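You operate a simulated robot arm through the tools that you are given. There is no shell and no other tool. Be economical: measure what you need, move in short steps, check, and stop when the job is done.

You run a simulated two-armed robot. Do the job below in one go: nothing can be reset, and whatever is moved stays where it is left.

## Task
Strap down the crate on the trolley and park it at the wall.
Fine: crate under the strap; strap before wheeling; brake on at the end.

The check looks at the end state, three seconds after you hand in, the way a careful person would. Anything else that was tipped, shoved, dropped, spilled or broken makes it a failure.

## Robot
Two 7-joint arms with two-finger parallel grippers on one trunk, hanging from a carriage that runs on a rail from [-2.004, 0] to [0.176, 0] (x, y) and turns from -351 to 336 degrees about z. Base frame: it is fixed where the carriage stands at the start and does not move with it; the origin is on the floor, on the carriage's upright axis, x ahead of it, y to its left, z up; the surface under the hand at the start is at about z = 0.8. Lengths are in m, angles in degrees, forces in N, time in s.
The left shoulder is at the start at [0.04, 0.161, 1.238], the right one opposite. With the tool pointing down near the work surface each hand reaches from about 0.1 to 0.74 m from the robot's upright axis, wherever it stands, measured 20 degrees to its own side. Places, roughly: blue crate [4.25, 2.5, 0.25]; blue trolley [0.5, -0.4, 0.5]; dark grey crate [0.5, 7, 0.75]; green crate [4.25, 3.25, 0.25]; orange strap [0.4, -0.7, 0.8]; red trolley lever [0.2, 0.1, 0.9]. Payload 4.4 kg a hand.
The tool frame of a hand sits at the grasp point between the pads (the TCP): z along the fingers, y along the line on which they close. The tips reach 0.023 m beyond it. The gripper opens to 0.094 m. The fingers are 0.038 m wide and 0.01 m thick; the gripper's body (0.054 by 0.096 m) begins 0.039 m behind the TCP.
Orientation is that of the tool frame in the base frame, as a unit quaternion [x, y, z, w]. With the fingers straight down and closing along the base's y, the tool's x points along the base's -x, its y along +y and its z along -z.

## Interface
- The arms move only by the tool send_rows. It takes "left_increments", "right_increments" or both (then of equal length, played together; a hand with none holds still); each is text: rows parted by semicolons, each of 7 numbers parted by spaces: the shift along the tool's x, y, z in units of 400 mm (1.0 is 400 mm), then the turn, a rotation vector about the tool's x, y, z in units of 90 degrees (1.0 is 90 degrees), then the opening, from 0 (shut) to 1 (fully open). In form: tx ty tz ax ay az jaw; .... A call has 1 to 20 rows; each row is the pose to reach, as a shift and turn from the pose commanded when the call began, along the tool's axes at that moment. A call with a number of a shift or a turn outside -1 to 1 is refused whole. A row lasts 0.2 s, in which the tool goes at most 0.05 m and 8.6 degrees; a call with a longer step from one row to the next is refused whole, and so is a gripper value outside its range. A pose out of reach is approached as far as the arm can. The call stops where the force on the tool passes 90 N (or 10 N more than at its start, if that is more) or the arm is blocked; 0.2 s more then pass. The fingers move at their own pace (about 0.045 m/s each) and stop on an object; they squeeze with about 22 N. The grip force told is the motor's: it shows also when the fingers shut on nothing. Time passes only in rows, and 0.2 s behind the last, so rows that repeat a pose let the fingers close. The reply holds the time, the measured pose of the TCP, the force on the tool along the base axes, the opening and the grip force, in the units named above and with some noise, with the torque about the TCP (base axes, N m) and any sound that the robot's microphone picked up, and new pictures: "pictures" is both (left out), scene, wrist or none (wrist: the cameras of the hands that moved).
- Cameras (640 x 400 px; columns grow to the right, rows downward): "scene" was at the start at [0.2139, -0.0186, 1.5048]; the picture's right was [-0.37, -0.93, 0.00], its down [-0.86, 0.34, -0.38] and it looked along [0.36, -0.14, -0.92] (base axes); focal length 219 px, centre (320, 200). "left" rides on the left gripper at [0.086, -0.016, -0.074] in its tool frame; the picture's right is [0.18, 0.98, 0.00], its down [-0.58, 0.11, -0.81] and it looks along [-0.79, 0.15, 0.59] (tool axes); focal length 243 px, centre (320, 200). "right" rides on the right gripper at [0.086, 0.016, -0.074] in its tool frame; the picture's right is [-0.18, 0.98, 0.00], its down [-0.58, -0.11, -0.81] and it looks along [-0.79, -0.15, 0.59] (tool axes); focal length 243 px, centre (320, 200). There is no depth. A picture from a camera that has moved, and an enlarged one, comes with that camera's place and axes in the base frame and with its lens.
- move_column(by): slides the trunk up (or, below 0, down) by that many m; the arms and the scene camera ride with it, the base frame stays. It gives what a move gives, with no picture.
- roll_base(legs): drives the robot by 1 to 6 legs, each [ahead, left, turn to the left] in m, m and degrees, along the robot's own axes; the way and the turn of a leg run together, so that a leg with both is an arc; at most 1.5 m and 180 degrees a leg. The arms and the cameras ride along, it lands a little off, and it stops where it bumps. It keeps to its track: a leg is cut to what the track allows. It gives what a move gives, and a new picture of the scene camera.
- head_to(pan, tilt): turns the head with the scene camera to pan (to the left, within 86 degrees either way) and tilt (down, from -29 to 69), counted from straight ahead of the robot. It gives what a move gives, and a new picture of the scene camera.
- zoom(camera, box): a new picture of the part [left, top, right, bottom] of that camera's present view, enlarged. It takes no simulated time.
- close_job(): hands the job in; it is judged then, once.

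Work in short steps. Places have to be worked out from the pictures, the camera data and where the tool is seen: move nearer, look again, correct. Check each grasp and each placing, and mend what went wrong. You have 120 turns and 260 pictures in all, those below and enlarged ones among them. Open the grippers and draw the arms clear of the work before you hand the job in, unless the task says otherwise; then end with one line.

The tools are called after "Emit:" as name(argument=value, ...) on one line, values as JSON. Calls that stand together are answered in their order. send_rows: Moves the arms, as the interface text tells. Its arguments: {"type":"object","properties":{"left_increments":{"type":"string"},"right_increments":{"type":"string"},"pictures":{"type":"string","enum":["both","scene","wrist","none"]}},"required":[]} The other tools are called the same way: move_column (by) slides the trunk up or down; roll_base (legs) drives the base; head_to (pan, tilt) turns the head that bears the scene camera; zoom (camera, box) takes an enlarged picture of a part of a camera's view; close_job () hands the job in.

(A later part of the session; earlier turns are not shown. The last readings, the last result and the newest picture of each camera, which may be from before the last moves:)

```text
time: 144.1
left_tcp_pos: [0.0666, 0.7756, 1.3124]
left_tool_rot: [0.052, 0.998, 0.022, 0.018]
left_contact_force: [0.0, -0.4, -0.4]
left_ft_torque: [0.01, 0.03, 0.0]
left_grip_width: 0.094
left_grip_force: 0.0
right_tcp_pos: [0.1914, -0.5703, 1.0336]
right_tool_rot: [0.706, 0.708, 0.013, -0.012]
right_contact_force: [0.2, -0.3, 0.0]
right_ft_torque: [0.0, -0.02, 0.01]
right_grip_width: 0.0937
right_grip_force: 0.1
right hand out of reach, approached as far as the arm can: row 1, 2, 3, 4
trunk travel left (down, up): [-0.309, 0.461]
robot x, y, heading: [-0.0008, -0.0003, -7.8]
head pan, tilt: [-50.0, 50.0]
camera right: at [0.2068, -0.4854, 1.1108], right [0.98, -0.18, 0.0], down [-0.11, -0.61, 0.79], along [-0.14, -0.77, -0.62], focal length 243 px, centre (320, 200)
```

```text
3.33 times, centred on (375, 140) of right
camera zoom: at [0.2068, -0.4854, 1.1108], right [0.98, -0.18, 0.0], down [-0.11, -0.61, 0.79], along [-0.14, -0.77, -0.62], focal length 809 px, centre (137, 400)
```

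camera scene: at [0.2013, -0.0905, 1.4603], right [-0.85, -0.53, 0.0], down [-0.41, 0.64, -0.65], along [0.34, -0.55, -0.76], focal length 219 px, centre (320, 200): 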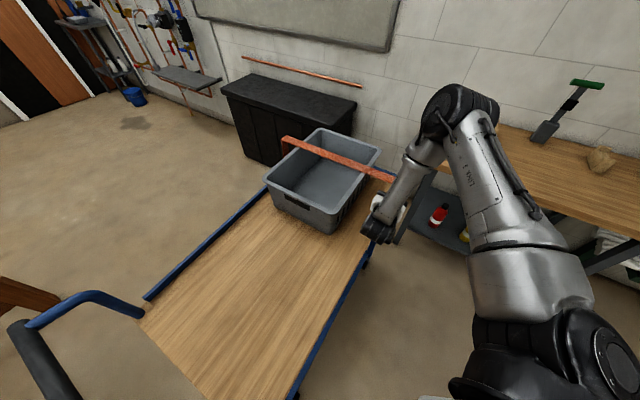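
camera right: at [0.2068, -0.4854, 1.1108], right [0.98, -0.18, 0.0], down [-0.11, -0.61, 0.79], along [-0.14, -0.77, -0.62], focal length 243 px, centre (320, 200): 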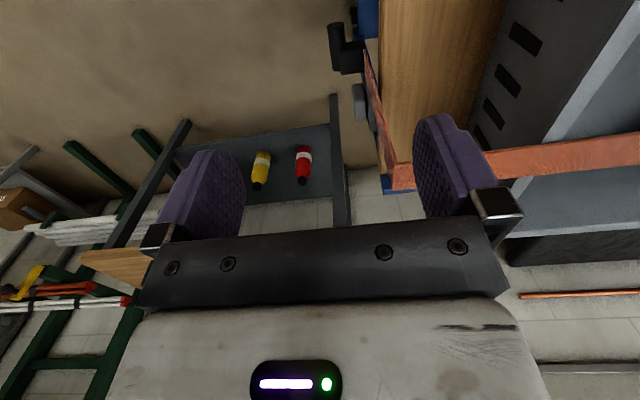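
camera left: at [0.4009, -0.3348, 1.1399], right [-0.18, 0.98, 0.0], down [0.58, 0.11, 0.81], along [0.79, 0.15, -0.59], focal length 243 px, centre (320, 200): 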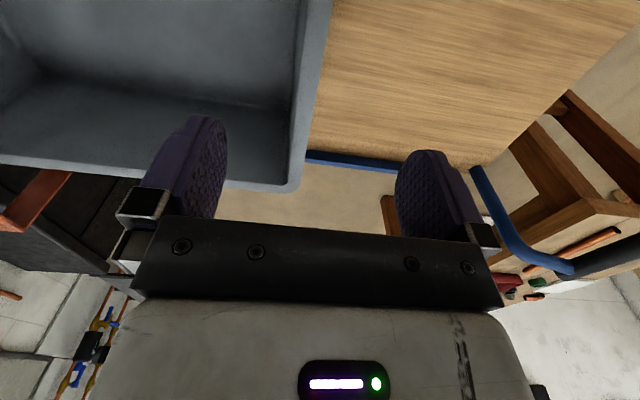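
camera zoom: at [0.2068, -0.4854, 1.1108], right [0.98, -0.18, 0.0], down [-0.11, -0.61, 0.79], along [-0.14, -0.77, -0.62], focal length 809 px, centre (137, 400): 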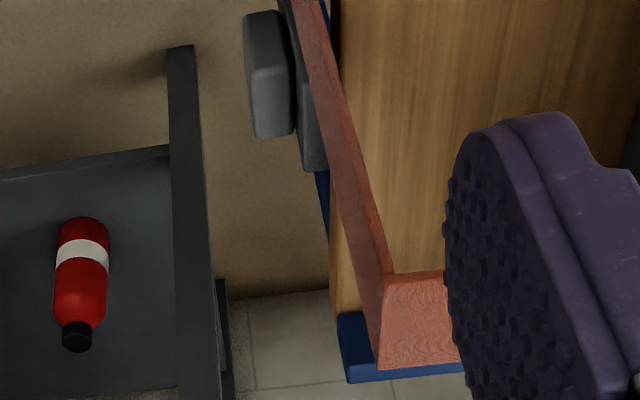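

The picture shows a 4 mm band ending in a black block with the grip, and the keeper beside it. I still haven't cleanly tested the handle in -x and -y. I'll re-grip it with the tilted hand.

Emit:
send_rows(right_increments="0 0.01 0.05 0 -0.085 0 0.6;0 0.02 0.15 0 -0.17 0 0.6;-0.02 0.03 0.25 0 -0.17 0 0.6;-0.03 0.03 0.36 0 -0.17 0 0.6;-0.04 0.03 0.47 0 -0.17 0 0.6;-0.06 0.03 0.58 0 -0.17 0 0.6;-0.08 0.03 0.68 0 -0.17 0 0.6;-0.09 0.03 0.76 0 -0.17 0 0.6;-0.09 0.03 0.84 0 -0.17 0 0.6;-0.09 0.03 0.84 0 -0.17 0 0.6", pictures="wrist")

```text
time: 146.3
left_tcp_pos: [0.0676, 0.7769, 1.3122]
left_tool_rot: [0.051, 0.998, 0.022, 0.018]
left_contact_force: [-0.8, -0.3, 0.2]
left_ft_torque: [-0.02, 0.0, 0.0]
left_grip_width: 0.0941
left_grip_force: 0.1
right_tcp_pos: [0.2032, -0.5944, 0.6951]
right_tool_rot: [0.701, 0.703, -0.083, 0.083]
right_contact_force: [0.0, -0.7, -0.4]
right_ft_torque: [0.02, 0.0, 0.02]
right_grip_width: 0.0564
right_grip_force: 0.1
trunk travel left (down, up): [-0.309, 0.461]
robot x, y, heading: [-0.0016, -0.0006, -7.8]
head pan, tilt: [-50.0, 50.0]
camera right: at [0.218, -0.4919, 0.7476], right [0.98, -0.18, 0.04], down [-0.11, -0.38, 0.92], along [-0.14, -0.91, -0.39], focal length 243 px, centre (320, 200)
```

right: 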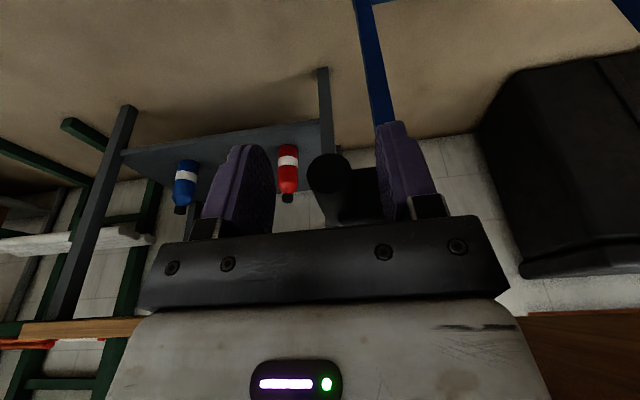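

Move 1.6 cm toward -y, close, then pull outward (-x) 1.5 cm.

Emit:
send_rows(right_increments="-0.02 0 0.005 0 0 0 0.6;-0.038 0 0.01 0 0 0 0.6;-0.038 0 0.01 0 0 0 0.3;-0.038 0 0.01 0 0 0 0;-0.038 0 0.01 0 0 0 0;-0.038 0 0.01 0 0 0 0;-0.038 0 0.01 0 0 0 0", pictures="none")

Emit:
send_rows(right_increments="0 -0.0125 0 0 0 0 0;0 -0.025 0 0 0 0 0;0 -0.0375 0 0 0 0 0;0 -0.0375 0 0 0 0 0", pictures="wrist")

```text
time: 147.9
left_tcp_pos: [0.0667, 0.7749, 1.3127]
left_tool_rot: [0.052, 0.998, 0.022, 0.019]
left_contact_force: [-0.5, -0.2, -0.3]
left_ft_torque: [0.04, -0.02, -0.02]
left_grip_width: 0.0942
left_grip_force: 0.1
right_tcp_pos: [0.2064, -0.6087, 0.6936]
right_tool_rot: [0.701, 0.704, -0.081, 0.084]
right_contact_force: [7.1, -1.9, -5.7]
right_ft_torque: [0.08, -0.19, -0.13]
right_grip_width: 0.0256
right_grip_force: 45.0
trunk travel left (down, up): [-0.309, 0.461]
robot x, y, heading: [0.0027, 0.0014, -7.8]
head pan, tilt: [-50.0, 50.0]
```

```text
time: 148.9
left_tcp_pos: [0.0741, 0.7768, 1.3133]
left_tool_rot: [0.051, 0.998, 0.023, 0.021]
left_contact_force: [-1.2, 0.6, -0.6]
left_ft_torque: [-0.02, 0.03, 0.01]
left_grip_width: 0.094
left_grip_force: 0.0
right_tcp_pos: [0.2063, -0.6097, 0.6939]
right_tool_rot: [0.701, 0.704, -0.075, 0.088]
right_contact_force: [49.7, -15.0, -49.0]
right_ft_torque: [0.23, -0.38, 0.22]
right_grip_width: 0.0256
right_grip_force: 45.2
trunk travel left (down, up): [-0.309, 0.461]
robot x, y, heading: [-0.0016, 0.0011, -7.7]
head pan, tilt: [-50.0, 50.0]
camera right: at [0.2191, -0.5062, 0.7487], right [0.98, -0.17, 0.06], down [-0.12, -0.38, 0.92], along [-0.14, -0.91, -0.4], focal length 243 px, centre (320, 200)
```

right: 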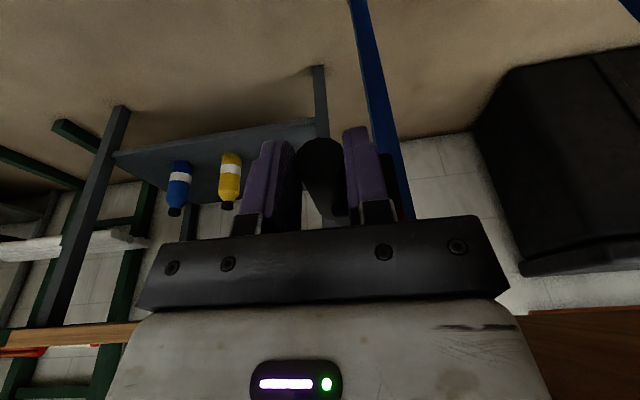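

Rigid outward as well. Relax and test -y along the handle axis (now without crossbar contact).

Emit:
send_rows(right_increments="0 0.03 0 0 0 0 0;0 0.036 0 0 0 0 0;-0.02 0.036 0.005 0 0 0 0;-0.04 0.036 0.01 0 0 0 0;-0.04 0.036 0.01 0 0 0 0", pictures="wrist")

```text
time: 150.1
left_tcp_pos: [0.0676, 0.7821, 1.3178]
left_tool_rot: [0.052, 0.998, 0.026, 0.018]
left_contact_force: [-0.4, 0.2, -0.4]
left_ft_torque: [-0.02, 0.02, 0.0]
left_grip_width: 0.0939
left_grip_force: 0.0
right_tcp_pos: [0.2062, -0.6139, 0.6918]
right_tool_rot: [0.7, 0.705, -0.075, 0.078]
right_contact_force: [-3.0, 51.9, 40.9]
right_ft_torque: [0.51, -0.01, -0.88]
right_grip_width: 0.026
right_grip_force: 44.9
trunk travel left (down, up): [-0.309, 0.461]
robot x, y, heading: [-0.0012, -0.0031, -7.9]
head pan, tilt: [-50.0, 50.0]
camera right: at [0.2201, -0.5115, 0.7464], right [0.98, -0.17, 0.04], down [-0.11, -0.4, 0.91], along [-0.14, -0.9, -0.41], focal length 243 px, centre (320, 200)
```

right: 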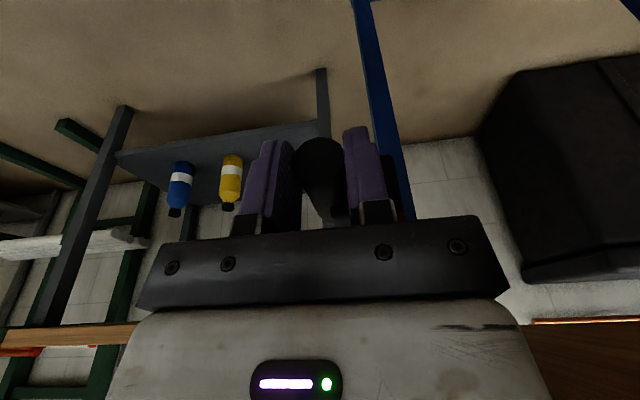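

The strap end is locked in every direction, and pulls of 60–120 N on the hoop never rolled the trolley. So the strap is latched closed over the crate, and the brake is currently on. I release and retreat the right hand, then go for the brake lever.

Emit:
send_rows(right_increments="0.03 0 -0.005 0 0 0 0.3;0.04 0 -0.01 0 0 0 0.6;0.05 0 -0.01 0 0 0 0.6;0.07 -0.02 -0.08 0 0 0 0.6;0.05 -0.03 -0.2 0 0 0 0.6;0.03 -0.04 -0.32 0 0 0 0.6;0.01 -0.05 -0.44 0 0 0 0.6;-0.02 -0.06 -0.56 0 0 0 0.6;-0.05 -0.08 -0.68 0 0 0 0.6;-0.08 -0.1 -0.8 0 0 0 0.6;-0.08 -0.1 -0.8 0 0.085 0 0.6;-0.08 -0.1 -0.8 0 0.165 0 0.6", pictures="none")

Emit:
move_column(by=0.07)

Emit:
head_to(pan=8, tilt=69)

Emit:
zoom(camera="scene", box=[240, 220, 380, 320])

```text
refused: row 9 steps farther than a row can; nothing moved
```

```text
time: 151.2
left_tcp_pos: [0.0669, 0.7784, 1.3845]
left_tool_rot: [0.053, 0.998, 0.023, 0.017]
left_contact_force: [0.3, -0.6, -0.2]
left_ft_torque: [0.02, 0.0, 0.0]
left_grip_width: 0.094
left_grip_force: 0.1
right_tcp_pos: [0.203, -0.6263, 0.7643]
right_tool_rot: [0.701, 0.704, -0.082, 0.083]
right_contact_force: [-6.2, 14.0, 5.4]
right_ft_torque: [-0.75, -0.43, 0.47]
right_grip_width: 0.0001
right_grip_force: 41.8
trunk travel left (down, up): [-0.379, 0.391]
robot x, y, heading: [0.0031, -0.0009, -7.8]
head pan, tilt: [-50.0, 50.0]
```

```text
time: 152.5
left_tcp_pos: [0.0669, 0.7775, 1.3822]
left_tool_rot: [0.053, 0.998, 0.022, 0.017]
left_contact_force: [0.1, 0.4, -1.1]
left_ft_torque: [0.02, -0.01, -0.02]
left_grip_width: 0.0943
left_grip_force: 0.1
right_tcp_pos: [0.2026, -0.6264, 0.7634]
right_tool_rot: [0.701, 0.703, -0.081, 0.082]
right_contact_force: [-5.4, 10.9, 4.0]
right_ft_torque: [-0.57, -0.38, 0.36]
right_grip_width: 0.0001
right_grip_force: 42.6
trunk travel left (down, up): [-0.379, 0.391]
robot x, y, heading: [0.0036, 0.0041, -7.8]
head pan, tilt: [8.0, 68.8]
camera scene: at [0.2149, -0.018, 1.5071], right [0.0, -1.0, 0.0], down [-0.93, 0.0, -0.36], along [0.36, 0.0, -0.93], focal length 219 px, centre (320, 200)
```

scene: 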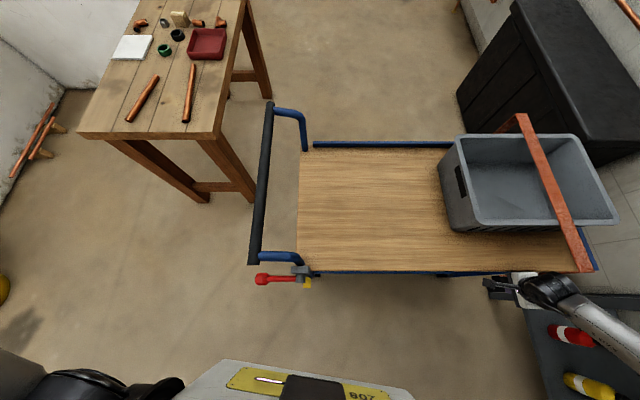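

```text
4.00 times, centred on (310, 270) of scene
camera zoom: at [0.2149, -0.018, 1.5071], right [0.0, -1.0, 0.0], down [-0.93, 0.0, -0.36], along [0.36, 0.0, -0.93], focal length 876 px, centre (360, -80)
```

zoom: 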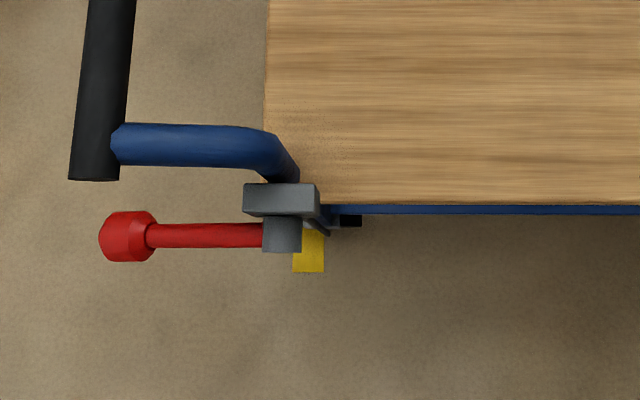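

The crossbar looks displaced toward +y compared with before, so it may have moved after all. I zoom in.

Emit:
zoom(camera="scene", box=[430, 100, 640, 310])

Emit:
zoom(camera="right", box=[0, 0, 640, 400])

```text
1.90 times, centred on (535, 205) of scene
camera zoom: at [0.2149, -0.018, 1.5071], right [0.0, -1.0, 0.0], down [-0.93, 0.0, -0.36], along [0.36, 0.0, -0.93], focal length 417 px, centre (-90, 190)
```

zoom: 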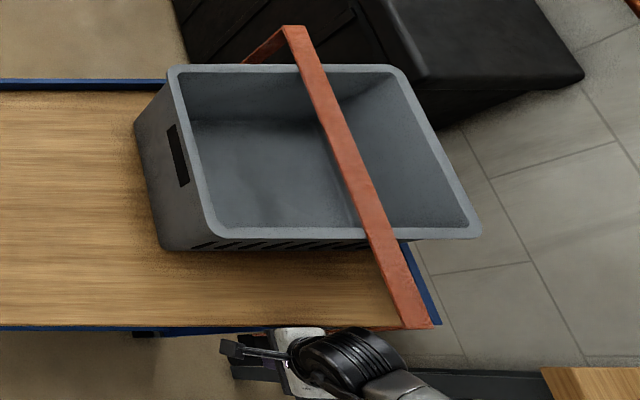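

```text
1.00 times, centred on (320, 200) of right (not enlarged: the box is as wide or as high as the picture)
camera zoom: at [0.2182, -0.5236, 0.8173], right [0.98, -0.18, 0.04], down [-0.11, -0.38, 0.92], along [-0.15, -0.91, -0.39], focal length 243 px, centre (320, 200)
```

zoom: 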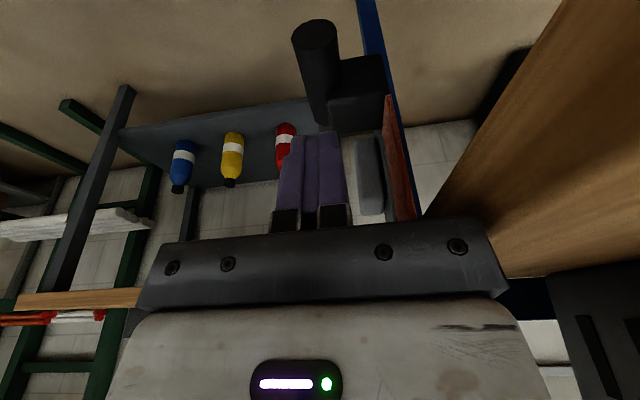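

The hoop's top does seem to have shifted ~3–4 cm toward +y. I retreat the right hand properly, roll back, and compare with the earlier side view.

Emit:
send_rows(right_increments="0.03 -0.02 -0.02 0 0 0 0;0.05 -0.04 -0.08 0 0 0 0.3;0.04 -0.06 -0.19 0 0 0 0.6;0.02 -0.08 -0.3 0 0 0 0.6;0 -0.1 -0.41 0 0 0 0.6;-0.02 -0.12 -0.52 0 0 0 0.6;-0.04 -0.14 -0.62 0 0 0 0.6;-0.04 -0.16 -0.66 0 0.085 0 0.6;-0.04 -0.2 -0.66 0 0.165 0 0.6;-0.04 -0.3 -0.66 0 0.165 0 0.6", pictures="none")

Emit:
roll_base(legs=[[-0.44, 0, 8]])

Emit:
head_to(pan=-30, tilt=45)

Emit:
zoom(camera="scene", box=[350, 130, 450, 280])

Emit:
zoom(camera="scene", box=[200, 50, 520, 250])

```text
time: 154.7
left_tcp_pos: [0.0649, 0.7772, 1.3821]
left_tool_rot: [0.052, 0.998, 0.022, 0.018]
left_contact_force: [-1.0, 0.1, 0.1]
left_ft_torque: [-0.01, 0.0, 0.0]
left_grip_width: 0.0941
left_grip_force: 0.0
right_tcp_pos: [0.0814, -0.5842, 1.0256]
right_tool_rot: [0.706, 0.708, 0.01, -0.008]
right_contact_force: [0.1, 0.2, 0.2]
right_ft_torque: [0.01, 0.0, 0.02]
right_grip_width: 0.0563
right_grip_force: 0.1
trunk travel left (down, up): [-0.379, 0.391]
robot x, y, heading: [-0.001, 0.0004, -7.7]
head pan, tilt: [8.0, 68.8]
```

```text
time: 157.3
left_tcp_pos: [-0.4814, 0.7771, 1.3834]
left_tool_rot: [-0.018, 0.999, 0.022, 0.017]
left_contact_force: [0.3, 0.5, -0.1]
left_ft_torque: [-0.01, 0.0, -0.02]
left_grip_width: 0.0938
left_grip_force: 0.0
right_tcp_pos: [-0.2746, -0.566, 1.0269]
right_tool_rot: [0.654, 0.756, 0.007, -0.009]
right_contact_force: [0.4, -0.2, 0.6]
right_ft_torque: [-0.06, -0.03, -0.01]
right_grip_width: 0.0565
right_grip_force: 0.1
trunk travel left (down, up): [-0.379, 0.391]
robot x, y, heading: [-0.4354, -0.001, 0.4]
head pan, tilt: [8.0, 68.8]
camera scene: at [-0.2219, 0.0113, 1.5072], right [0.14, -0.99, 0.0], down [-0.92, -0.13, -0.36], along [0.36, 0.05, -0.93], focal length 219 px, centre (320, 200)
```

scene: 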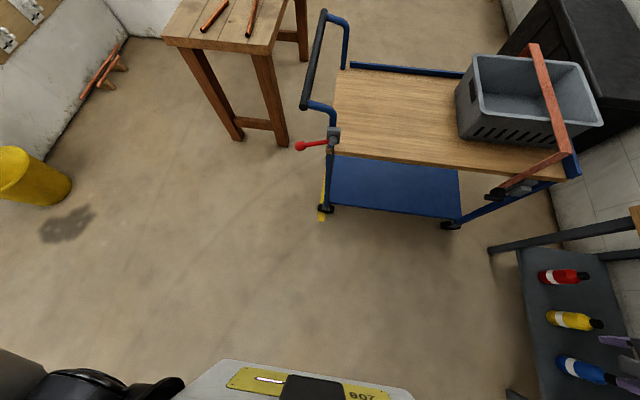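

```text
time: 158.4
left_tcp_pos: [-0.4799, 0.7777, 1.3828]
left_tool_rot: [-0.018, 0.999, 0.022, 0.016]
left_contact_force: [0.3, -0.9, -0.1]
left_ft_torque: [0.01, 0.03, 0.0]
left_grip_width: 0.0939
left_grip_force: 0.1
right_tcp_pos: [-0.2724, -0.5657, 1.0266]
right_tool_rot: [0.654, 0.756, 0.009, -0.009]
right_contact_force: [0.0, -0.2, 0.2]
right_ft_torque: [0.01, -0.02, 0.01]
right_grip_width: 0.0565
right_grip_force: 0.0
trunk travel left (down, up): [-0.379, 0.391]
robot x, y, heading: [-0.4384, -0.0008, 0.7]
head pan, tilt: [-30.0, 45.0]
camera scene: at [-0.2063, -0.037, 1.5361], right [-0.49, -0.87, 0.0], down [-0.61, 0.35, -0.71], along [0.61, -0.35, -0.71], focal length 219 px, centre (320, 200)
```

scene: 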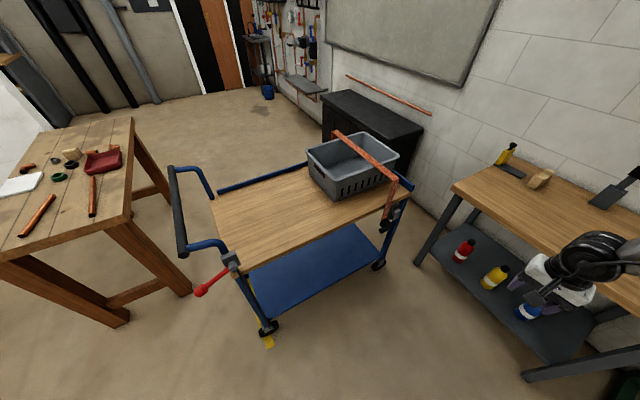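

```text
2.67 times, centred on (400, 205) of scene
camera zoom: at [-0.2063, -0.037, 1.5361], right [-0.49, -0.87, 0.0], down [-0.61, 0.35, -0.71], along [0.61, -0.35, -0.71], focal length 584 px, centre (107, 187)
```

zoom: 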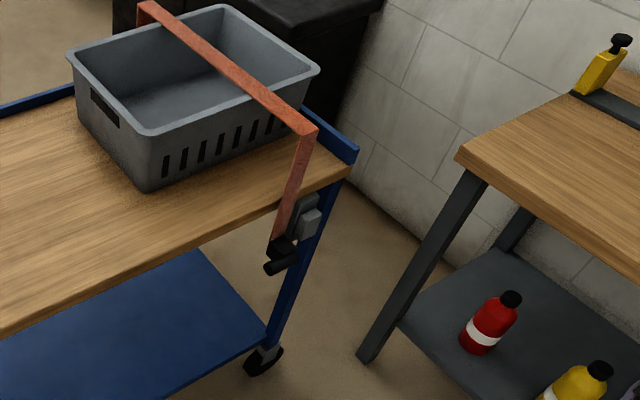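

```text
2.00 times, centred on (360, 150) of scene
camera zoom: at [-0.2063, -0.037, 1.5361], right [-0.49, -0.87, 0.0], down [-0.61, 0.35, -0.71], along [0.61, -0.35, -0.71], focal length 438 px, centre (240, 300)
```

zoom: 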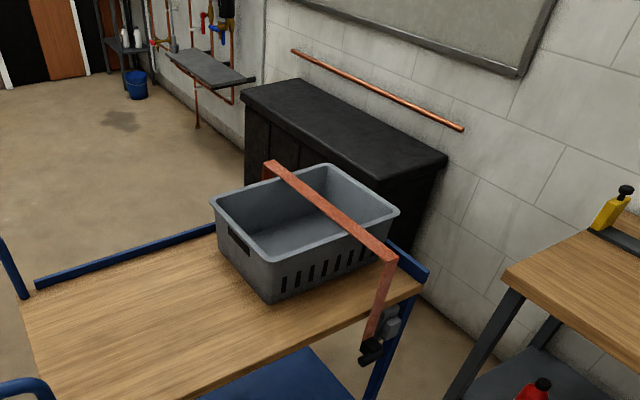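

Important: compared with the earlier view, the hoop's near corner and block are ~3 cm lower. My downward pushes pulled the strap down onto the crate (it slides vertically and stays). Let me check whether it now bears on the rim.

Emit:
zoom(camera="scene", box=[325, 120, 415, 190])

Emit:
zoom(camera="scene", box=[370, 170, 430, 250])

```text
5.71 times, centred on (370, 155) of scene
camera zoom: at [-0.2063, -0.037, 1.5361], right [-0.49, -0.87, 0.0], down [-0.61, 0.35, -0.71], along [0.61, -0.35, -0.71], focal length 1251 px, centre (34, 457)
```

zoom: 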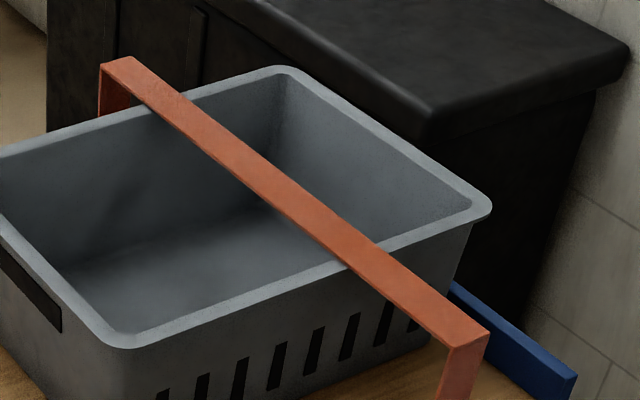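

```text
5.00 times, centred on (400, 210) of scene
camera zoom: at [-0.2063, -0.037, 1.5361], right [-0.49, -0.87, 0.0], down [-0.61, 0.35, -0.71], along [0.61, -0.35, -0.71], focal length 1095 px, centre (-80, 150)
```

zoom: 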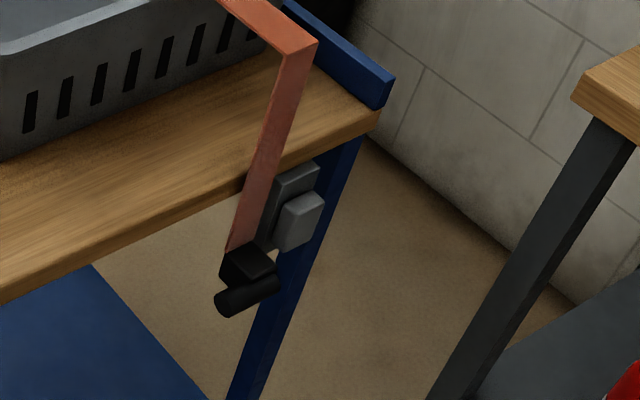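

The crossbar now lies flush on both rims and the block has dropped past the keeper; upward pulls did not loosen it. The crate is strapped. Next: the brake lever. I roll forward 0.2 m and bring the left hand near it.

Emit:
roll_base(legs=[[0.2, 0, 0]])

Emit:
send_rows(left_increments="-0.1 -0.05 0 0 0 0.05 0.6;-0.2 -0.1 0 0 0 0.14 0.6;-0.3 -0.15 0 0 0 0.23 0.6;-0.4 -0.2 0.02 0 0 0.32 0.6;-0.5 -0.25 0.05 0 0 0.41 0.6;-0.6 -0.3 0.08 0 0 0.5 0.6;-0.7 -0.35 0.1 0 0 0.59 0.6;-0.8 -0.41 0.12 0 0 0.68 0.6;-0.88 -0.5 0.15 0 0 0.77 0.6;-0.95 -0.6 0.18 0 0 0.86 0.6;-0.98 -0.7 0.22 0 0 0.95 0.6;-0.98 -0.8 0.26 0 0 1 0.6", pictures="both")

```text
time: 160.0
left_tcp_pos: [-0.2734, 0.7779, 1.3827]
left_tool_rot: [-0.016, 0.999, 0.022, 0.016]
left_contact_force: [0.5, -0.7, 0.4]
left_ft_torque: [0.02, 0.02, -0.04]
left_grip_width: 0.0941
left_grip_force: 0.0
right_tcp_pos: [-0.0699, -0.5672, 1.0264]
right_tool_rot: [0.655, 0.755, 0.009, -0.009]
right_contact_force: [0.3, -0.8, 0.3]
right_ft_torque: [-0.02, 0.05, 0.0]
right_grip_width: 0.0566
right_grip_force: 0.1
trunk travel left (down, up): [-0.379, 0.391]
robot x, y, heading: [-0.2303, 0.0008, 0.1]
head pan, tilt: [-30.0, 45.0]
camera scene: at [-0.0025, -0.0378, 1.5363], right [-0.5, -0.87, 0.0], down [-0.61, 0.35, -0.71], along [0.61, -0.35, -0.71], focal length 219 px, centre (320, 200)
```

scene: 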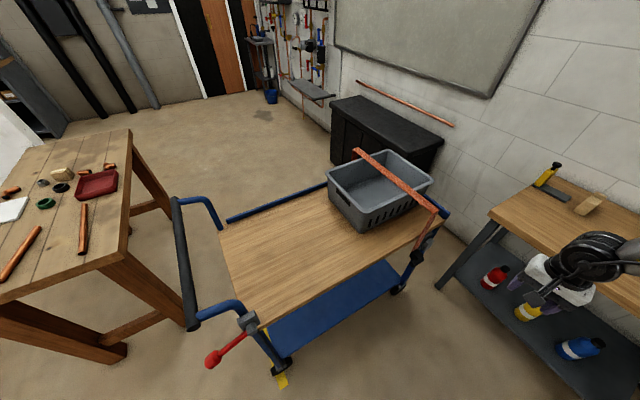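

```text
refused: row 10 steps farther than a row can; nothing moved
```

Emit:
send_rows(left_increments="-0.1 -0.05 0 0 0 0.05 0.6;-0.2 -0.1 0 0 0 0.14 0.6;-0.3 -0.15 0 0 0 0.23 0.6;-0.4 -0.2 0.02 0 0 0.32 0.6;-0.5 -0.25 0.04 0 0 0.41 0.6;-0.6 -0.3 0.06 0 0 0.5 0.6;-0.7 -0.35 0.08 0 0 0.59 0.6;-0.8 -0.4 0.1 0 0 0.68 0.6;-0.87 -0.48 0.13 0 0 0.77 0.6;-0.94 -0.56 0.16 0 0 0.86 0.6;-0.97 -0.65 0.2 0 0 0.95 0.6;-0.98 -0.75 0.24 0 0 1 0.6;-0.98 -0.8 0.26 0 0 1 0.6", pictures="wrist")

Emit:
head_to(pan=10, tilt=50)

```text
time: 162.8
left_tcp_pos: [0.131, 0.4743, 1.2749]
left_tool_rot: [0.696, 0.718, 0.028, -0.004]
left_contact_force: [-0.4, -0.6, 0.1]
left_ft_torque: [-0.02, 0.01, -0.03]
left_grip_width: 0.0565
left_grip_force: 0.2
right_tcp_pos: [-0.0705, -0.5674, 1.0264]
right_tool_rot: [0.655, 0.756, 0.008, -0.01]
right_contact_force: [0.2, -0.1, 0.4]
right_ft_torque: [-0.01, -0.03, 0.02]
right_grip_width: 0.0564
right_grip_force: 0.1
trunk travel left (down, up): [-0.379, 0.391]
robot x, y, heading: [-0.2345, 0.0005, 0.1]
head pan, tilt: [-30.0, 45.0]
camera left: at [0.1093, 0.5581, 1.3543], right [0.98, 0.21, 0.04], down [0.1, -0.62, 0.78], along [0.19, -0.76, -0.62], focal length 243 px, centre (320, 200)
```

left: 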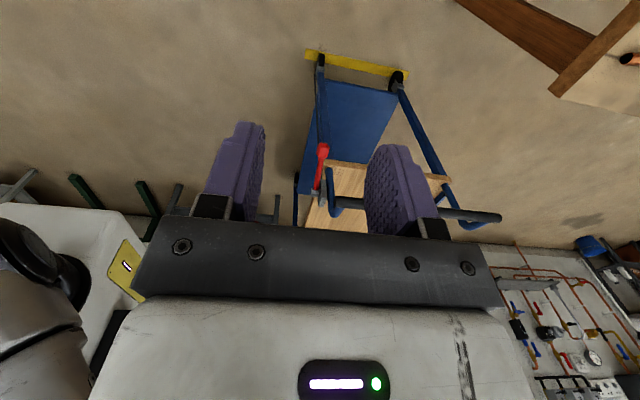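

```text
time: 163.9
left_tcp_pos: [0.1311, 0.4773, 1.2754]
left_tool_rot: [0.695, 0.719, 0.028, -0.005]
left_contact_force: [1.3, -0.3, 0.4]
left_ft_torque: [-0.01, -0.01, 0.01]
left_grip_width: 0.0563
left_grip_force: 0.1
right_tcp_pos: [-0.07, -0.5659, 1.0261]
right_tool_rot: [0.656, 0.755, 0.008, -0.009]
right_contact_force: [0.1, -0.3, -0.5]
right_ft_torque: [-0.01, 0.02, 0.04]
right_grip_width: 0.0565
right_grip_force: 0.0
trunk travel left (down, up): [-0.379, 0.391]
robot x, y, heading: [-0.2345, 0.0017, 0.2]
head pan, tilt: [10.0, 50.0]
camera scene: at [0.0024, 0.0161, 1.5292], right [0.17, -0.98, 0.0], down [-0.75, -0.13, -0.64], along [0.63, 0.11, -0.77], focal length 219 px, centre (320, 200)
```

scene: 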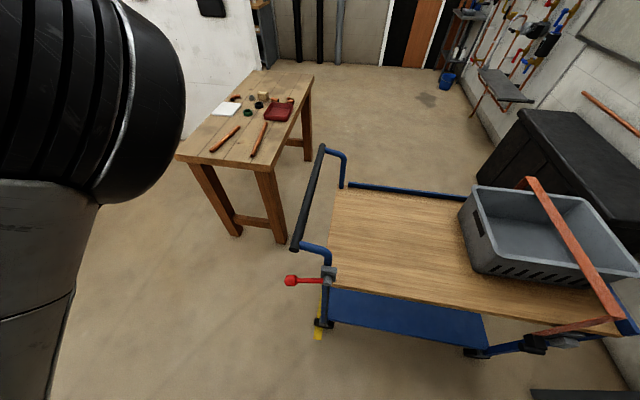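

Knob at ≈(0.227,0.145,0.84); the handle bar end is above at z≈1.02. I'll use the left hand with fingers pointing +x and jaws closing vertically, approaching the knob from the robot side.

Emit:
send_rows(left_increments="-0.04 -0.01 0.04 -0.08 0 0 0.8;-0.08 -0.02 0.08 -0.16 0 0 0.8;-0.12 -0.03 0.12 -0.24 0 0 0.8;-0.16 -0.04 0.16 -0.32 0 0 0.8;-0.2 -0.05 0.2 -0.4 0 0 0.8;-0.24 -0.07 0.24 -0.48 0 0 0.8;-0.28 -0.09 0.28 -0.56 0 0 0.8;-0.32 -0.11 0.32 -0.64 0 0 0.8;-0.36 -0.12 0.36 -0.72 0 0 0.8;-0.4 -0.13 0.4 -0.8 0 0 0.8;-0.44 -0.14 0.45 -0.88 0 0 0.8;-0.475 -0.15 0.5 -0.96 0 0 0.8;-0.475 -0.15 0.5 -1 0 0 0.8", pictures="both")

```text
time: 166.7
left_tcp_pos: [0.2586, 0.3406, 1.3726]
left_tool_rot: [0.544, 0.692, 0.304, 0.365]
left_contact_force: [0.5, -0.1, -0.2]
left_ft_torque: [0.01, -0.01, 0.02]
left_grip_width: 0.0752
left_grip_force: 0.1
left hand out of reach, approached as far as the arm can: row 4, 5, 6, 7, 8, 9, 10, 11, 12, 13
right_tcp_pos: [-0.0708, -0.5675, 1.0247]
right_tool_rot: [0.655, 0.755, 0.007, -0.01]
right_contact_force: [0.0, -0.4, 0.3]
right_ft_torque: [0.0, 0.01, 0.0]
right_grip_width: 0.0561
right_grip_force: 0.1
trunk travel left (down, up): [-0.379, 0.391]
robot x, y, heading: [-0.2334, -0.0004, 0.1]
head pan, tilt: [10.0, 50.0]
camera scene: at [0.0023, 0.016, 1.5291], right [0.18, -0.98, 0.0], down [-0.75, -0.13, -0.64], along [0.63, 0.11, -0.77], focal length 219 px, centre (320, 200)
camera left: at [0.174, 0.4188, 1.3865], right [0.49, 0.4, 0.77], down [-0.53, -0.56, 0.63], along [0.69, -0.72, -0.06], focal length 243 px, centre (320, 200)
```

scene: 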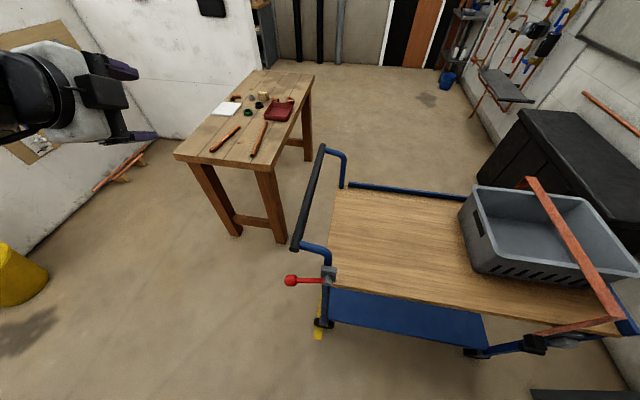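
left: 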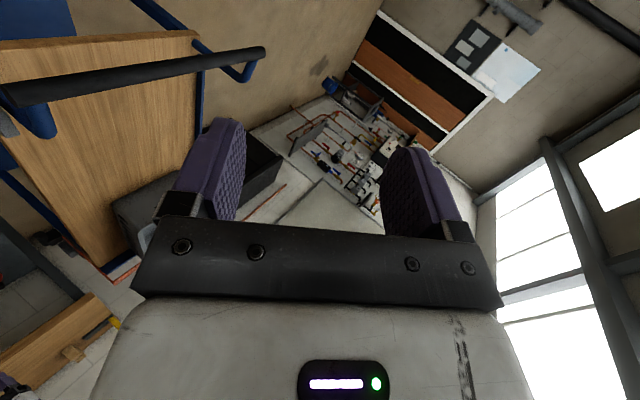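

The hand is tilted 57° forward with jaws closing mostly vertically — good enough. I keep this orientation and move to a stand-off point in front of the knob, in two halves.

Emit:
send_rows(left_increments="-0.019 -0.103 0.034 0 0 0 0.8;-0.038 -0.206 0.067 0 0 0 0.8;-0.057 -0.309 0.1 0 0 0 0.8;-0.076 -0.412 0.134 0 0 0 0.8;-0.095 -0.515 0.167 0 0 0 0.8;-0.115 -0.62 0.2 0 0 0 0.8;-0.115 -0.62 0.2 0 0 0 0.8", pictures="none")

Emit:
send_rows(left_increments="-0.019 -0.103 0.034 0 0 0 0.8;-0.038 -0.206 0.067 0 0 0 0.8;-0.057 -0.309 0.1 0 0 0 0.8;-0.076 -0.412 0.134 0 0 0 0.8;-0.095 -0.515 0.167 0 0 0 0.8;-0.115 -0.62 0.2 0 0 0 0.8;-0.115 -0.62 0.2 0 0 0 0.8", pictures="both")

```text
time: 168.3
left_tcp_pos: [0.2573, 0.3406, 1.3729]
left_tool_rot: [0.543, 0.692, 0.305, 0.366]
left_contact_force: [-0.4, 0.5, -0.6]
left_ft_torque: [0.05, 0.02, 0.01]
left_grip_width: 0.0753
left_grip_force: 0.0
left hand out of reach, approached as far as the arm can: row 1, 2, 3, 4, 5, 6, 7
right_tcp_pos: [-0.0706, -0.5671, 1.0269]
right_tool_rot: [0.656, 0.755, 0.008, -0.009]
right_contact_force: [-0.2, -0.3, -0.1]
right_ft_torque: [0.02, -0.01, -0.01]
right_grip_width: 0.0567
right_grip_force: 0.1
trunk travel left (down, up): [-0.379, 0.391]
robot x, y, heading: [-0.2339, -0.0011, 0.2]
head pan, tilt: [10.0, 50.0]
```

```text
time: 170.1
left_tcp_pos: [0.2574, 0.3414, 1.3728]
left_tool_rot: [0.542, 0.693, 0.303, 0.366]
left_contact_force: [0.0, -0.2, 0.1]
left_ft_torque: [0.02, -0.02, 0.0]
left_grip_width: 0.0753
left_grip_force: 0.1
left hand out of reach, approached as far as the arm can: row 1, 2, 3, 4, 5, 6, 7
right_tcp_pos: [-0.0715, -0.5669, 1.0254]
right_tool_rot: [0.655, 0.755, 0.009, -0.009]
right_contact_force: [-0.5, 0.1, 0.1]
right_ft_torque: [0.02, -0.03, 0.0]
right_grip_width: 0.0566
right_grip_force: 0.2
trunk travel left (down, up): [-0.379, 0.391]
robot x, y, heading: [-0.2297, -0.0014, 0.1]
head pan, tilt: [10.0, 50.0]
stopped in row 7 (left hand): the arm was blocked; the commanded pose is now the measured one
camera scene: at [0.0024, 0.0163, 1.5292], right [0.18, -0.98, 0.0], down [-0.75, -0.13, -0.64], along [0.63, 0.11, -0.77], focal length 219 px, centre (320, 200)
camera left: at [0.1734, 0.4207, 1.3855], right [0.49, 0.4, 0.77], down [-0.53, -0.56, 0.64], along [0.69, -0.72, -0.06], focal length 243 px, centre (320, 200)
```

scene: 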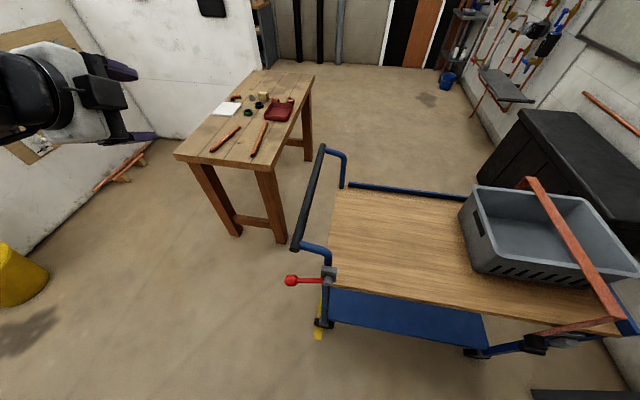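
left: 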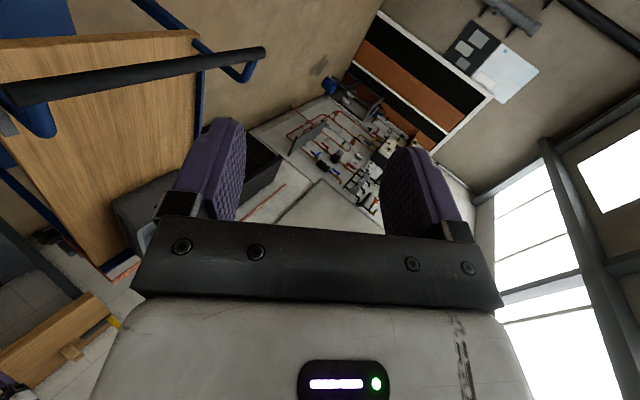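

The arm's wrist is at a joint limit. I undo the tilt and the yaw to get back to the natural orientation; then I'll tilt forward about the other axis and push the lever with closed fingers instead.

Emit:
send_rows(left_increments="0 0 0 0.09 0 0 0.3;0 0 0 0.18 0 0 0;0 0 0 0.27 0 0 0;0 0 0 0.36 0 0 0;0 0 0 0.45 0 0 0;0 0 0 0.54 0 0 0;0 0 0 0.63 0 0 0;0 0 0 0.63 0 0 0", pictures="none")

Emit:
send_rows(left_increments="0 0 0 0 0 -0.09 0;0 0 0 0 0 -0.18 0;0 0 0 0 0 -0.27 0;0 0 0 0 0 -0.36 0;0 0 0 0 0 -0.45 0;0 0 0 0 0 -0.54 0;0 0 0 0 0 -0.63 0;0 0 0 0 0 -0.72 0;0 0 0 0 0 -0.81 0;0 0 0 0 0 -0.9 0;0 0 0 0 0 -0.99 0;0 0 0 0 0 -0.99 0", pictures="none")

```text
time: 171.9
left_tcp_pos: [0.2566, 0.3487, 1.371]
left_tool_rot: [0.647, 0.757, -0.067, 0.065]
left_contact_force: [-0.2, 0.0, 0.2]
left_ft_torque: [-0.04, 0.01, -0.02]
left_grip_width: 0.0
left_grip_force: 22.3
right_tcp_pos: [-0.0709, -0.5675, 1.0252]
right_tool_rot: [0.655, 0.755, 0.009, -0.009]
right_contact_force: [-0.2, 0.1, -1.3]
right_ft_torque: [0.04, 0.01, -0.02]
right_grip_width: 0.0564
right_grip_force: 0.1
trunk travel left (down, up): [-0.379, 0.391]
robot x, y, heading: [-0.2324, 0.0037, 0.1]
head pan, tilt: [10.0, 50.0]
```

```text
time: 174.5
left_tcp_pos: [0.2561, 0.3489, 1.3706]
left_tool_rot: [-0.071, 0.993, -0.095, 0.001]
left_contact_force: [-0.1, -0.7, 0.7]
left_ft_torque: [0.0, -0.04, -0.01]
left_grip_width: 0.0
left_grip_force: 21.5
right_tcp_pos: [-0.0718, -0.5672, 1.025]
right_tool_rot: [0.655, 0.755, 0.008, -0.009]
right_contact_force: [-0.3, 0.5, 0.2]
right_ft_torque: [-0.03, 0.01, 0.01]
right_grip_width: 0.0563
right_grip_force: 0.0
trunk travel left (down, up): [-0.379, 0.391]
robot x, y, heading: [-0.2396, -0.0024, 0.2]
head pan, tilt: [10.0, 50.0]
```

Natural orientation restored. Now move down toward a stand-off in front of the lever, tilting the fingers forward.

Emit:
send_rows(left_increments="0.05 -0.02 0.1 0 -0.05 0 0;0.1 -0.04 0.2 0 -0.1 0 0;0.15 -0.06 0.3 0 -0.15 0 0;0.2 -0.08 0.4 0 -0.2 0 0;0.25 -0.1 0.5 0 -0.25 0 0;0.3 -0.12 0.6 0 -0.3 0 0;0.35 -0.14 0.7 0 -0.35 0 0;0.4 -0.16 0.8 0 -0.4 0 0;0.44 -0.18 0.9 0 -0.45 0 0;0.48 -0.2 0.99 0 -0.5 0 0;0.48 -0.2 0.99 0 -0.55 0 0;0.48 -0.2 0.99 0 -0.55 0 0", pictures="both")

```text
time: 175.0
left_tcp_pos: [0.2363, 0.3306, 1.2234]
left_tool_rot: [-0.094, 0.991, -0.084, -0.051]
left_contact_force: [-0.6, 0.3, 0.7]
left_ft_torque: [-0.01, 0.02, -0.01]
left_grip_width: 0.0
left_grip_force: 22.1
right_tcp_pos: [-0.0714, -0.5665, 1.0261]
right_tool_rot: [0.656, 0.755, 0.008, -0.01]
right_contact_force: [0.5, 0.0, 0.2]
right_ft_torque: [-0.04, 0.03, 0.01]
right_grip_width: 0.0564
right_grip_force: 0.2
trunk travel left (down, up): [-0.379, 0.391]
robot x, y, heading: [-0.2361, 0.0034, 0.2]
head pan, tilt: [10.0, 50.0]
stopped in row 2 (left hand): the arm was blocked; the commanded pose is now the measured one
camera scene: at [0.0025, 0.0165, 1.5293], right [0.18, -0.98, 0.0], down [-0.75, -0.13, -0.64], along [0.63, 0.11, -0.77], focal length 219 px, centre (320, 200)
camera left: at [0.1609, 0.3124, 1.3104], right [-0.37, 0.92, -0.13], down [0.62, 0.35, 0.71], along [0.7, 0.18, -0.7], focal length 243 px, centre (320, 200)
```

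scene: 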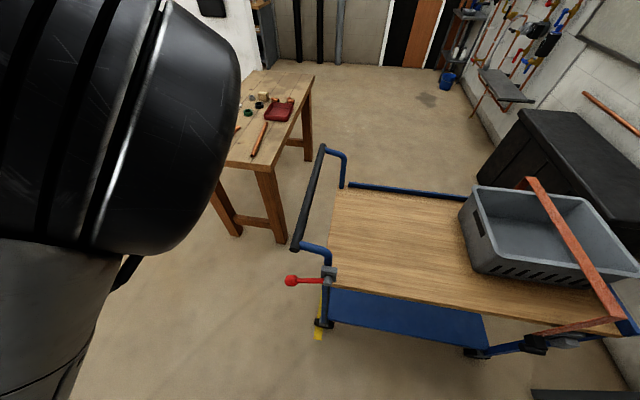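
left: 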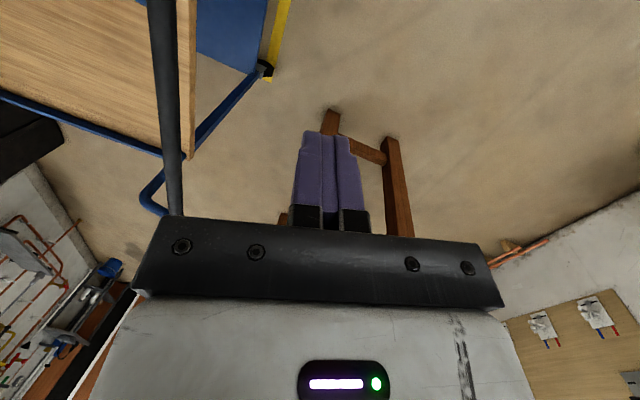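

The left elbow came near the head. I continue downward without the backward motion.

Emit:
send_rows(left_increments="0 0 0.1 0 0 0 0;0 0 0.2 0 0 0 0;0 -0.03 0.3 0 0 0 0;0 -0.06 0.4 0 0 0 0;0 -0.1 0.5 0 0 0 0;0 -0.1 0.5 0 0 0 0", pictures="none")

Emit:
send_rows(left_increments="0.05 0 0 0 -0.09 0 0;0.1 0 0 0 -0.18 0 0;0.15 0 0 0 -0.27 0 0;0.2 0 0 0 -0.36 0 0;0.25 0 0 0 -0.45 0 0;0.3 0 0 0 -0.54 0 0;0.3 0 0 0 -0.54 0 0", pictures="both")

```text
time: 176.4
left_tcp_pos: [0.231, 0.2675, 1.0344]
left_tool_rot: [-0.094, 0.991, -0.083, -0.051]
left_contact_force: [0.0, -0.6, 0.9]
left_ft_torque: [0.0, -0.02, 0.01]
left_grip_width: 0.0001
left_grip_force: 22.1
left hand out of reach, approached as far as the arm can: row 5, 6
right_tcp_pos: [-0.0706, -0.5668, 1.0259]
right_tool_rot: [0.655, 0.755, 0.009, -0.01]
right_contact_force: [-0.4, 0.0, 0.8]
right_ft_torque: [0.0, -0.01, 0.02]
right_grip_width: 0.0563
right_grip_force: 0.0
trunk travel left (down, up): [-0.379, 0.391]
robot x, y, heading: [-0.2347, -0.0045, 0.0]
head pan, tilt: [10.0, 50.0]
```

```text
time: 178.0
left_tcp_pos: [0.1696, 0.3114, 1.026]
left_tool_rot: [-0.119, 0.924, -0.037, 0.362]
left_contact_force: [-0.2, -0.7, 0.2]
left_ft_torque: [0.04, 0.01, 0.03]
left_grip_width: 0.0
left_grip_force: 22.0
left hand out of reach, approached as far as the arm can: row 1, 2, 3, 4, 5, 6, 7
right_tcp_pos: [-0.0706, -0.5666, 1.0257]
right_tool_rot: [0.655, 0.755, 0.008, -0.01]
right_contact_force: [0.3, 0.4, -0.1]
right_ft_torque: [0.03, -0.02, 0.02]
right_grip_width: 0.0562
right_grip_force: 0.1
trunk travel left (down, up): [-0.379, 0.391]
robot x, y, heading: [-0.2303, 0.0021, 0.2]
head pan, tilt: [10.0, 50.0]
camera scene: at [0.0025, 0.0162, 1.5292], right [0.18, -0.98, 0.0], down [-0.75, -0.13, -0.64], along [0.63, 0.11, -0.77], focal length 219 px, centre (320, 200)
camera left: at [0.0594, 0.2724, 1.0268], right [-0.32, 0.91, -0.27], down [-0.15, 0.23, 0.96], along [0.94, 0.35, 0.07], focal length 243 px, centre (320, 200)
```

scene: 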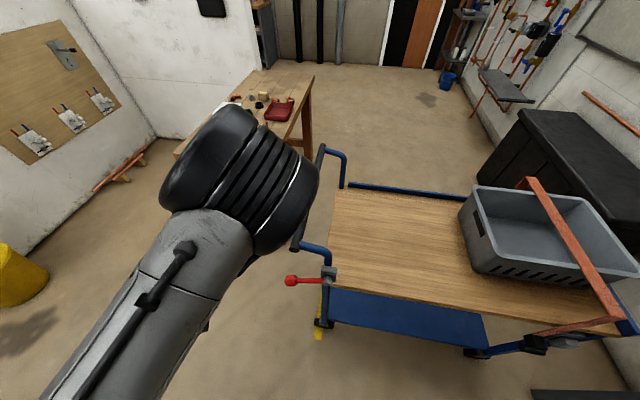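
left: 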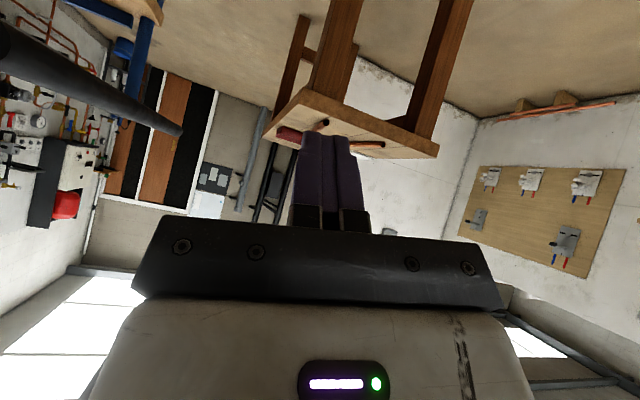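

Fingers now point 43° forward-down. The arm is cramped, so I roll back 0.2 m and reach forward to just below the knob.

Emit:
roll_base(legs=[[-0.2, 0, 0]])

Emit:
send_rows(left_increments="0.015 -0.05 0.1 0 0 0 0;0.03 -0.1 0.2 0 0 0 0;0.045 -0.15 0.3 0 0 0 0;0.06 -0.2 0.4 0 0 0 0;0.075 -0.25 0.5 0 0 0 0;0.09 -0.3 0.6 0 0 0 0;0.105 -0.35 0.7 0 0 0 0;0.115 -0.38 0.78 0 0 0 0;0.124 -0.41 0.85 0 0 0 0;0.124 -0.41 0.85 0 0 0 0", pictures="both")

```text
time: 179.6
left_tcp_pos: [-0.0334, 0.3118, 1.0253]
left_tool_rot: [-0.12, 0.924, -0.037, 0.361]
left_contact_force: [-0.4, -0.2, 0.6]
left_ft_torque: [-0.01, 0.01, -0.05]
left_grip_width: 0.0
left_grip_force: 21.4
right_tcp_pos: [-0.2679, -0.5656, 1.0263]
right_tool_rot: [0.654, 0.757, 0.009, -0.01]
right_contact_force: [0.9, 0.1, -0.1]
right_ft_torque: [0.02, -0.03, 0.03]
right_grip_width: 0.0566
right_grip_force: 0.1
trunk travel left (down, up): [-0.379, 0.391]
robot x, y, heading: [-0.4327, 0.0002, 0.1]
head pan, tilt: [10.0, 50.0]
camera scene: at [-0.1973, 0.017, 1.529], right [0.18, -0.98, 0.0], down [-0.75, -0.14, -0.64], along [0.63, 0.12, -0.77], focal length 219 px, centre (320, 200)
```

scene: 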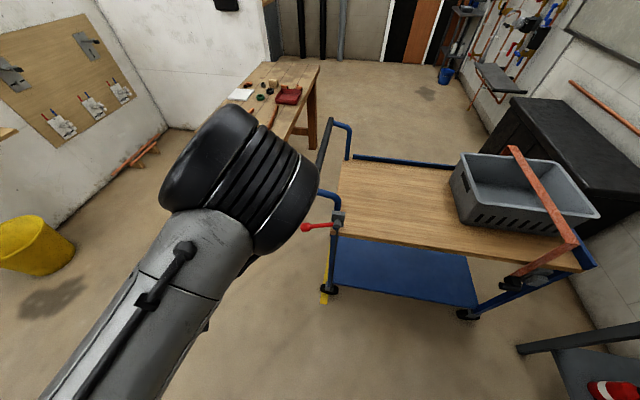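

```text
time: 181.8
left_tcp_pos: [0.2207, 0.1813, 0.7521]
left_tool_rot: [-0.12, 0.924, -0.036, 0.362]
left_contact_force: [1.0, 0.4, 0.6]
left_ft_torque: [-0.05, 0.03, -0.02]
left_grip_width: 0.0002
left_grip_force: 21.7
left hand out of reach, approached as far as the arm can: row 1, 2, 3, 4, 5, 6, 7, 8, 9, 10
right_tcp_pos: [-0.2657, -0.5638, 1.0268]
right_tool_rot: [0.654, 0.756, 0.01, -0.01]
right_contact_force: [0.0, 1.3, -0.6]
right_ft_torque: [-0.07, -0.01, 0.0]
right_grip_width: 0.0568
right_grip_force: 0.1
trunk travel left (down, up): [-0.379, 0.391]
robot x, y, heading: [-0.4328, -0.0023, 0.5]
head pan, tilt: [10.0, 50.0]
camera scene: at [-0.1958, 0.0184, 1.5296], right [0.18, -0.98, 0.0], down [-0.75, -0.14, -0.64], along [0.63, 0.12, -0.76], focal length 219 px, centre (320, 200)
camera left: at [0.1109, 0.1423, 0.7521], right [-0.32, 0.91, -0.27], down [-0.16, 0.23, 0.96], along [0.93, 0.35, 0.07], focal length 243 px, centre (320, 200)
```

scene: 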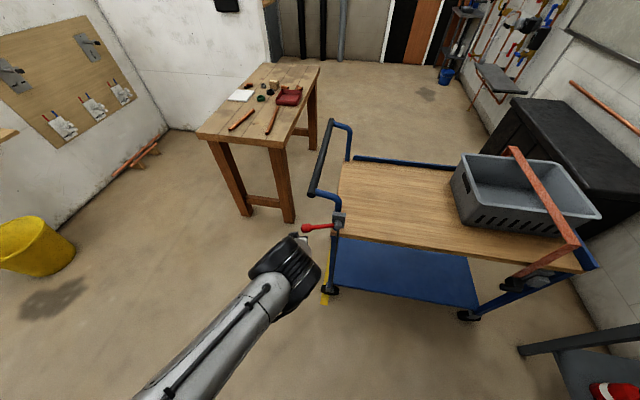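
left: 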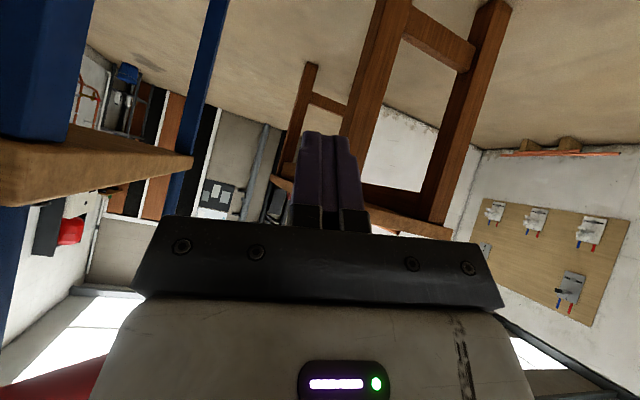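

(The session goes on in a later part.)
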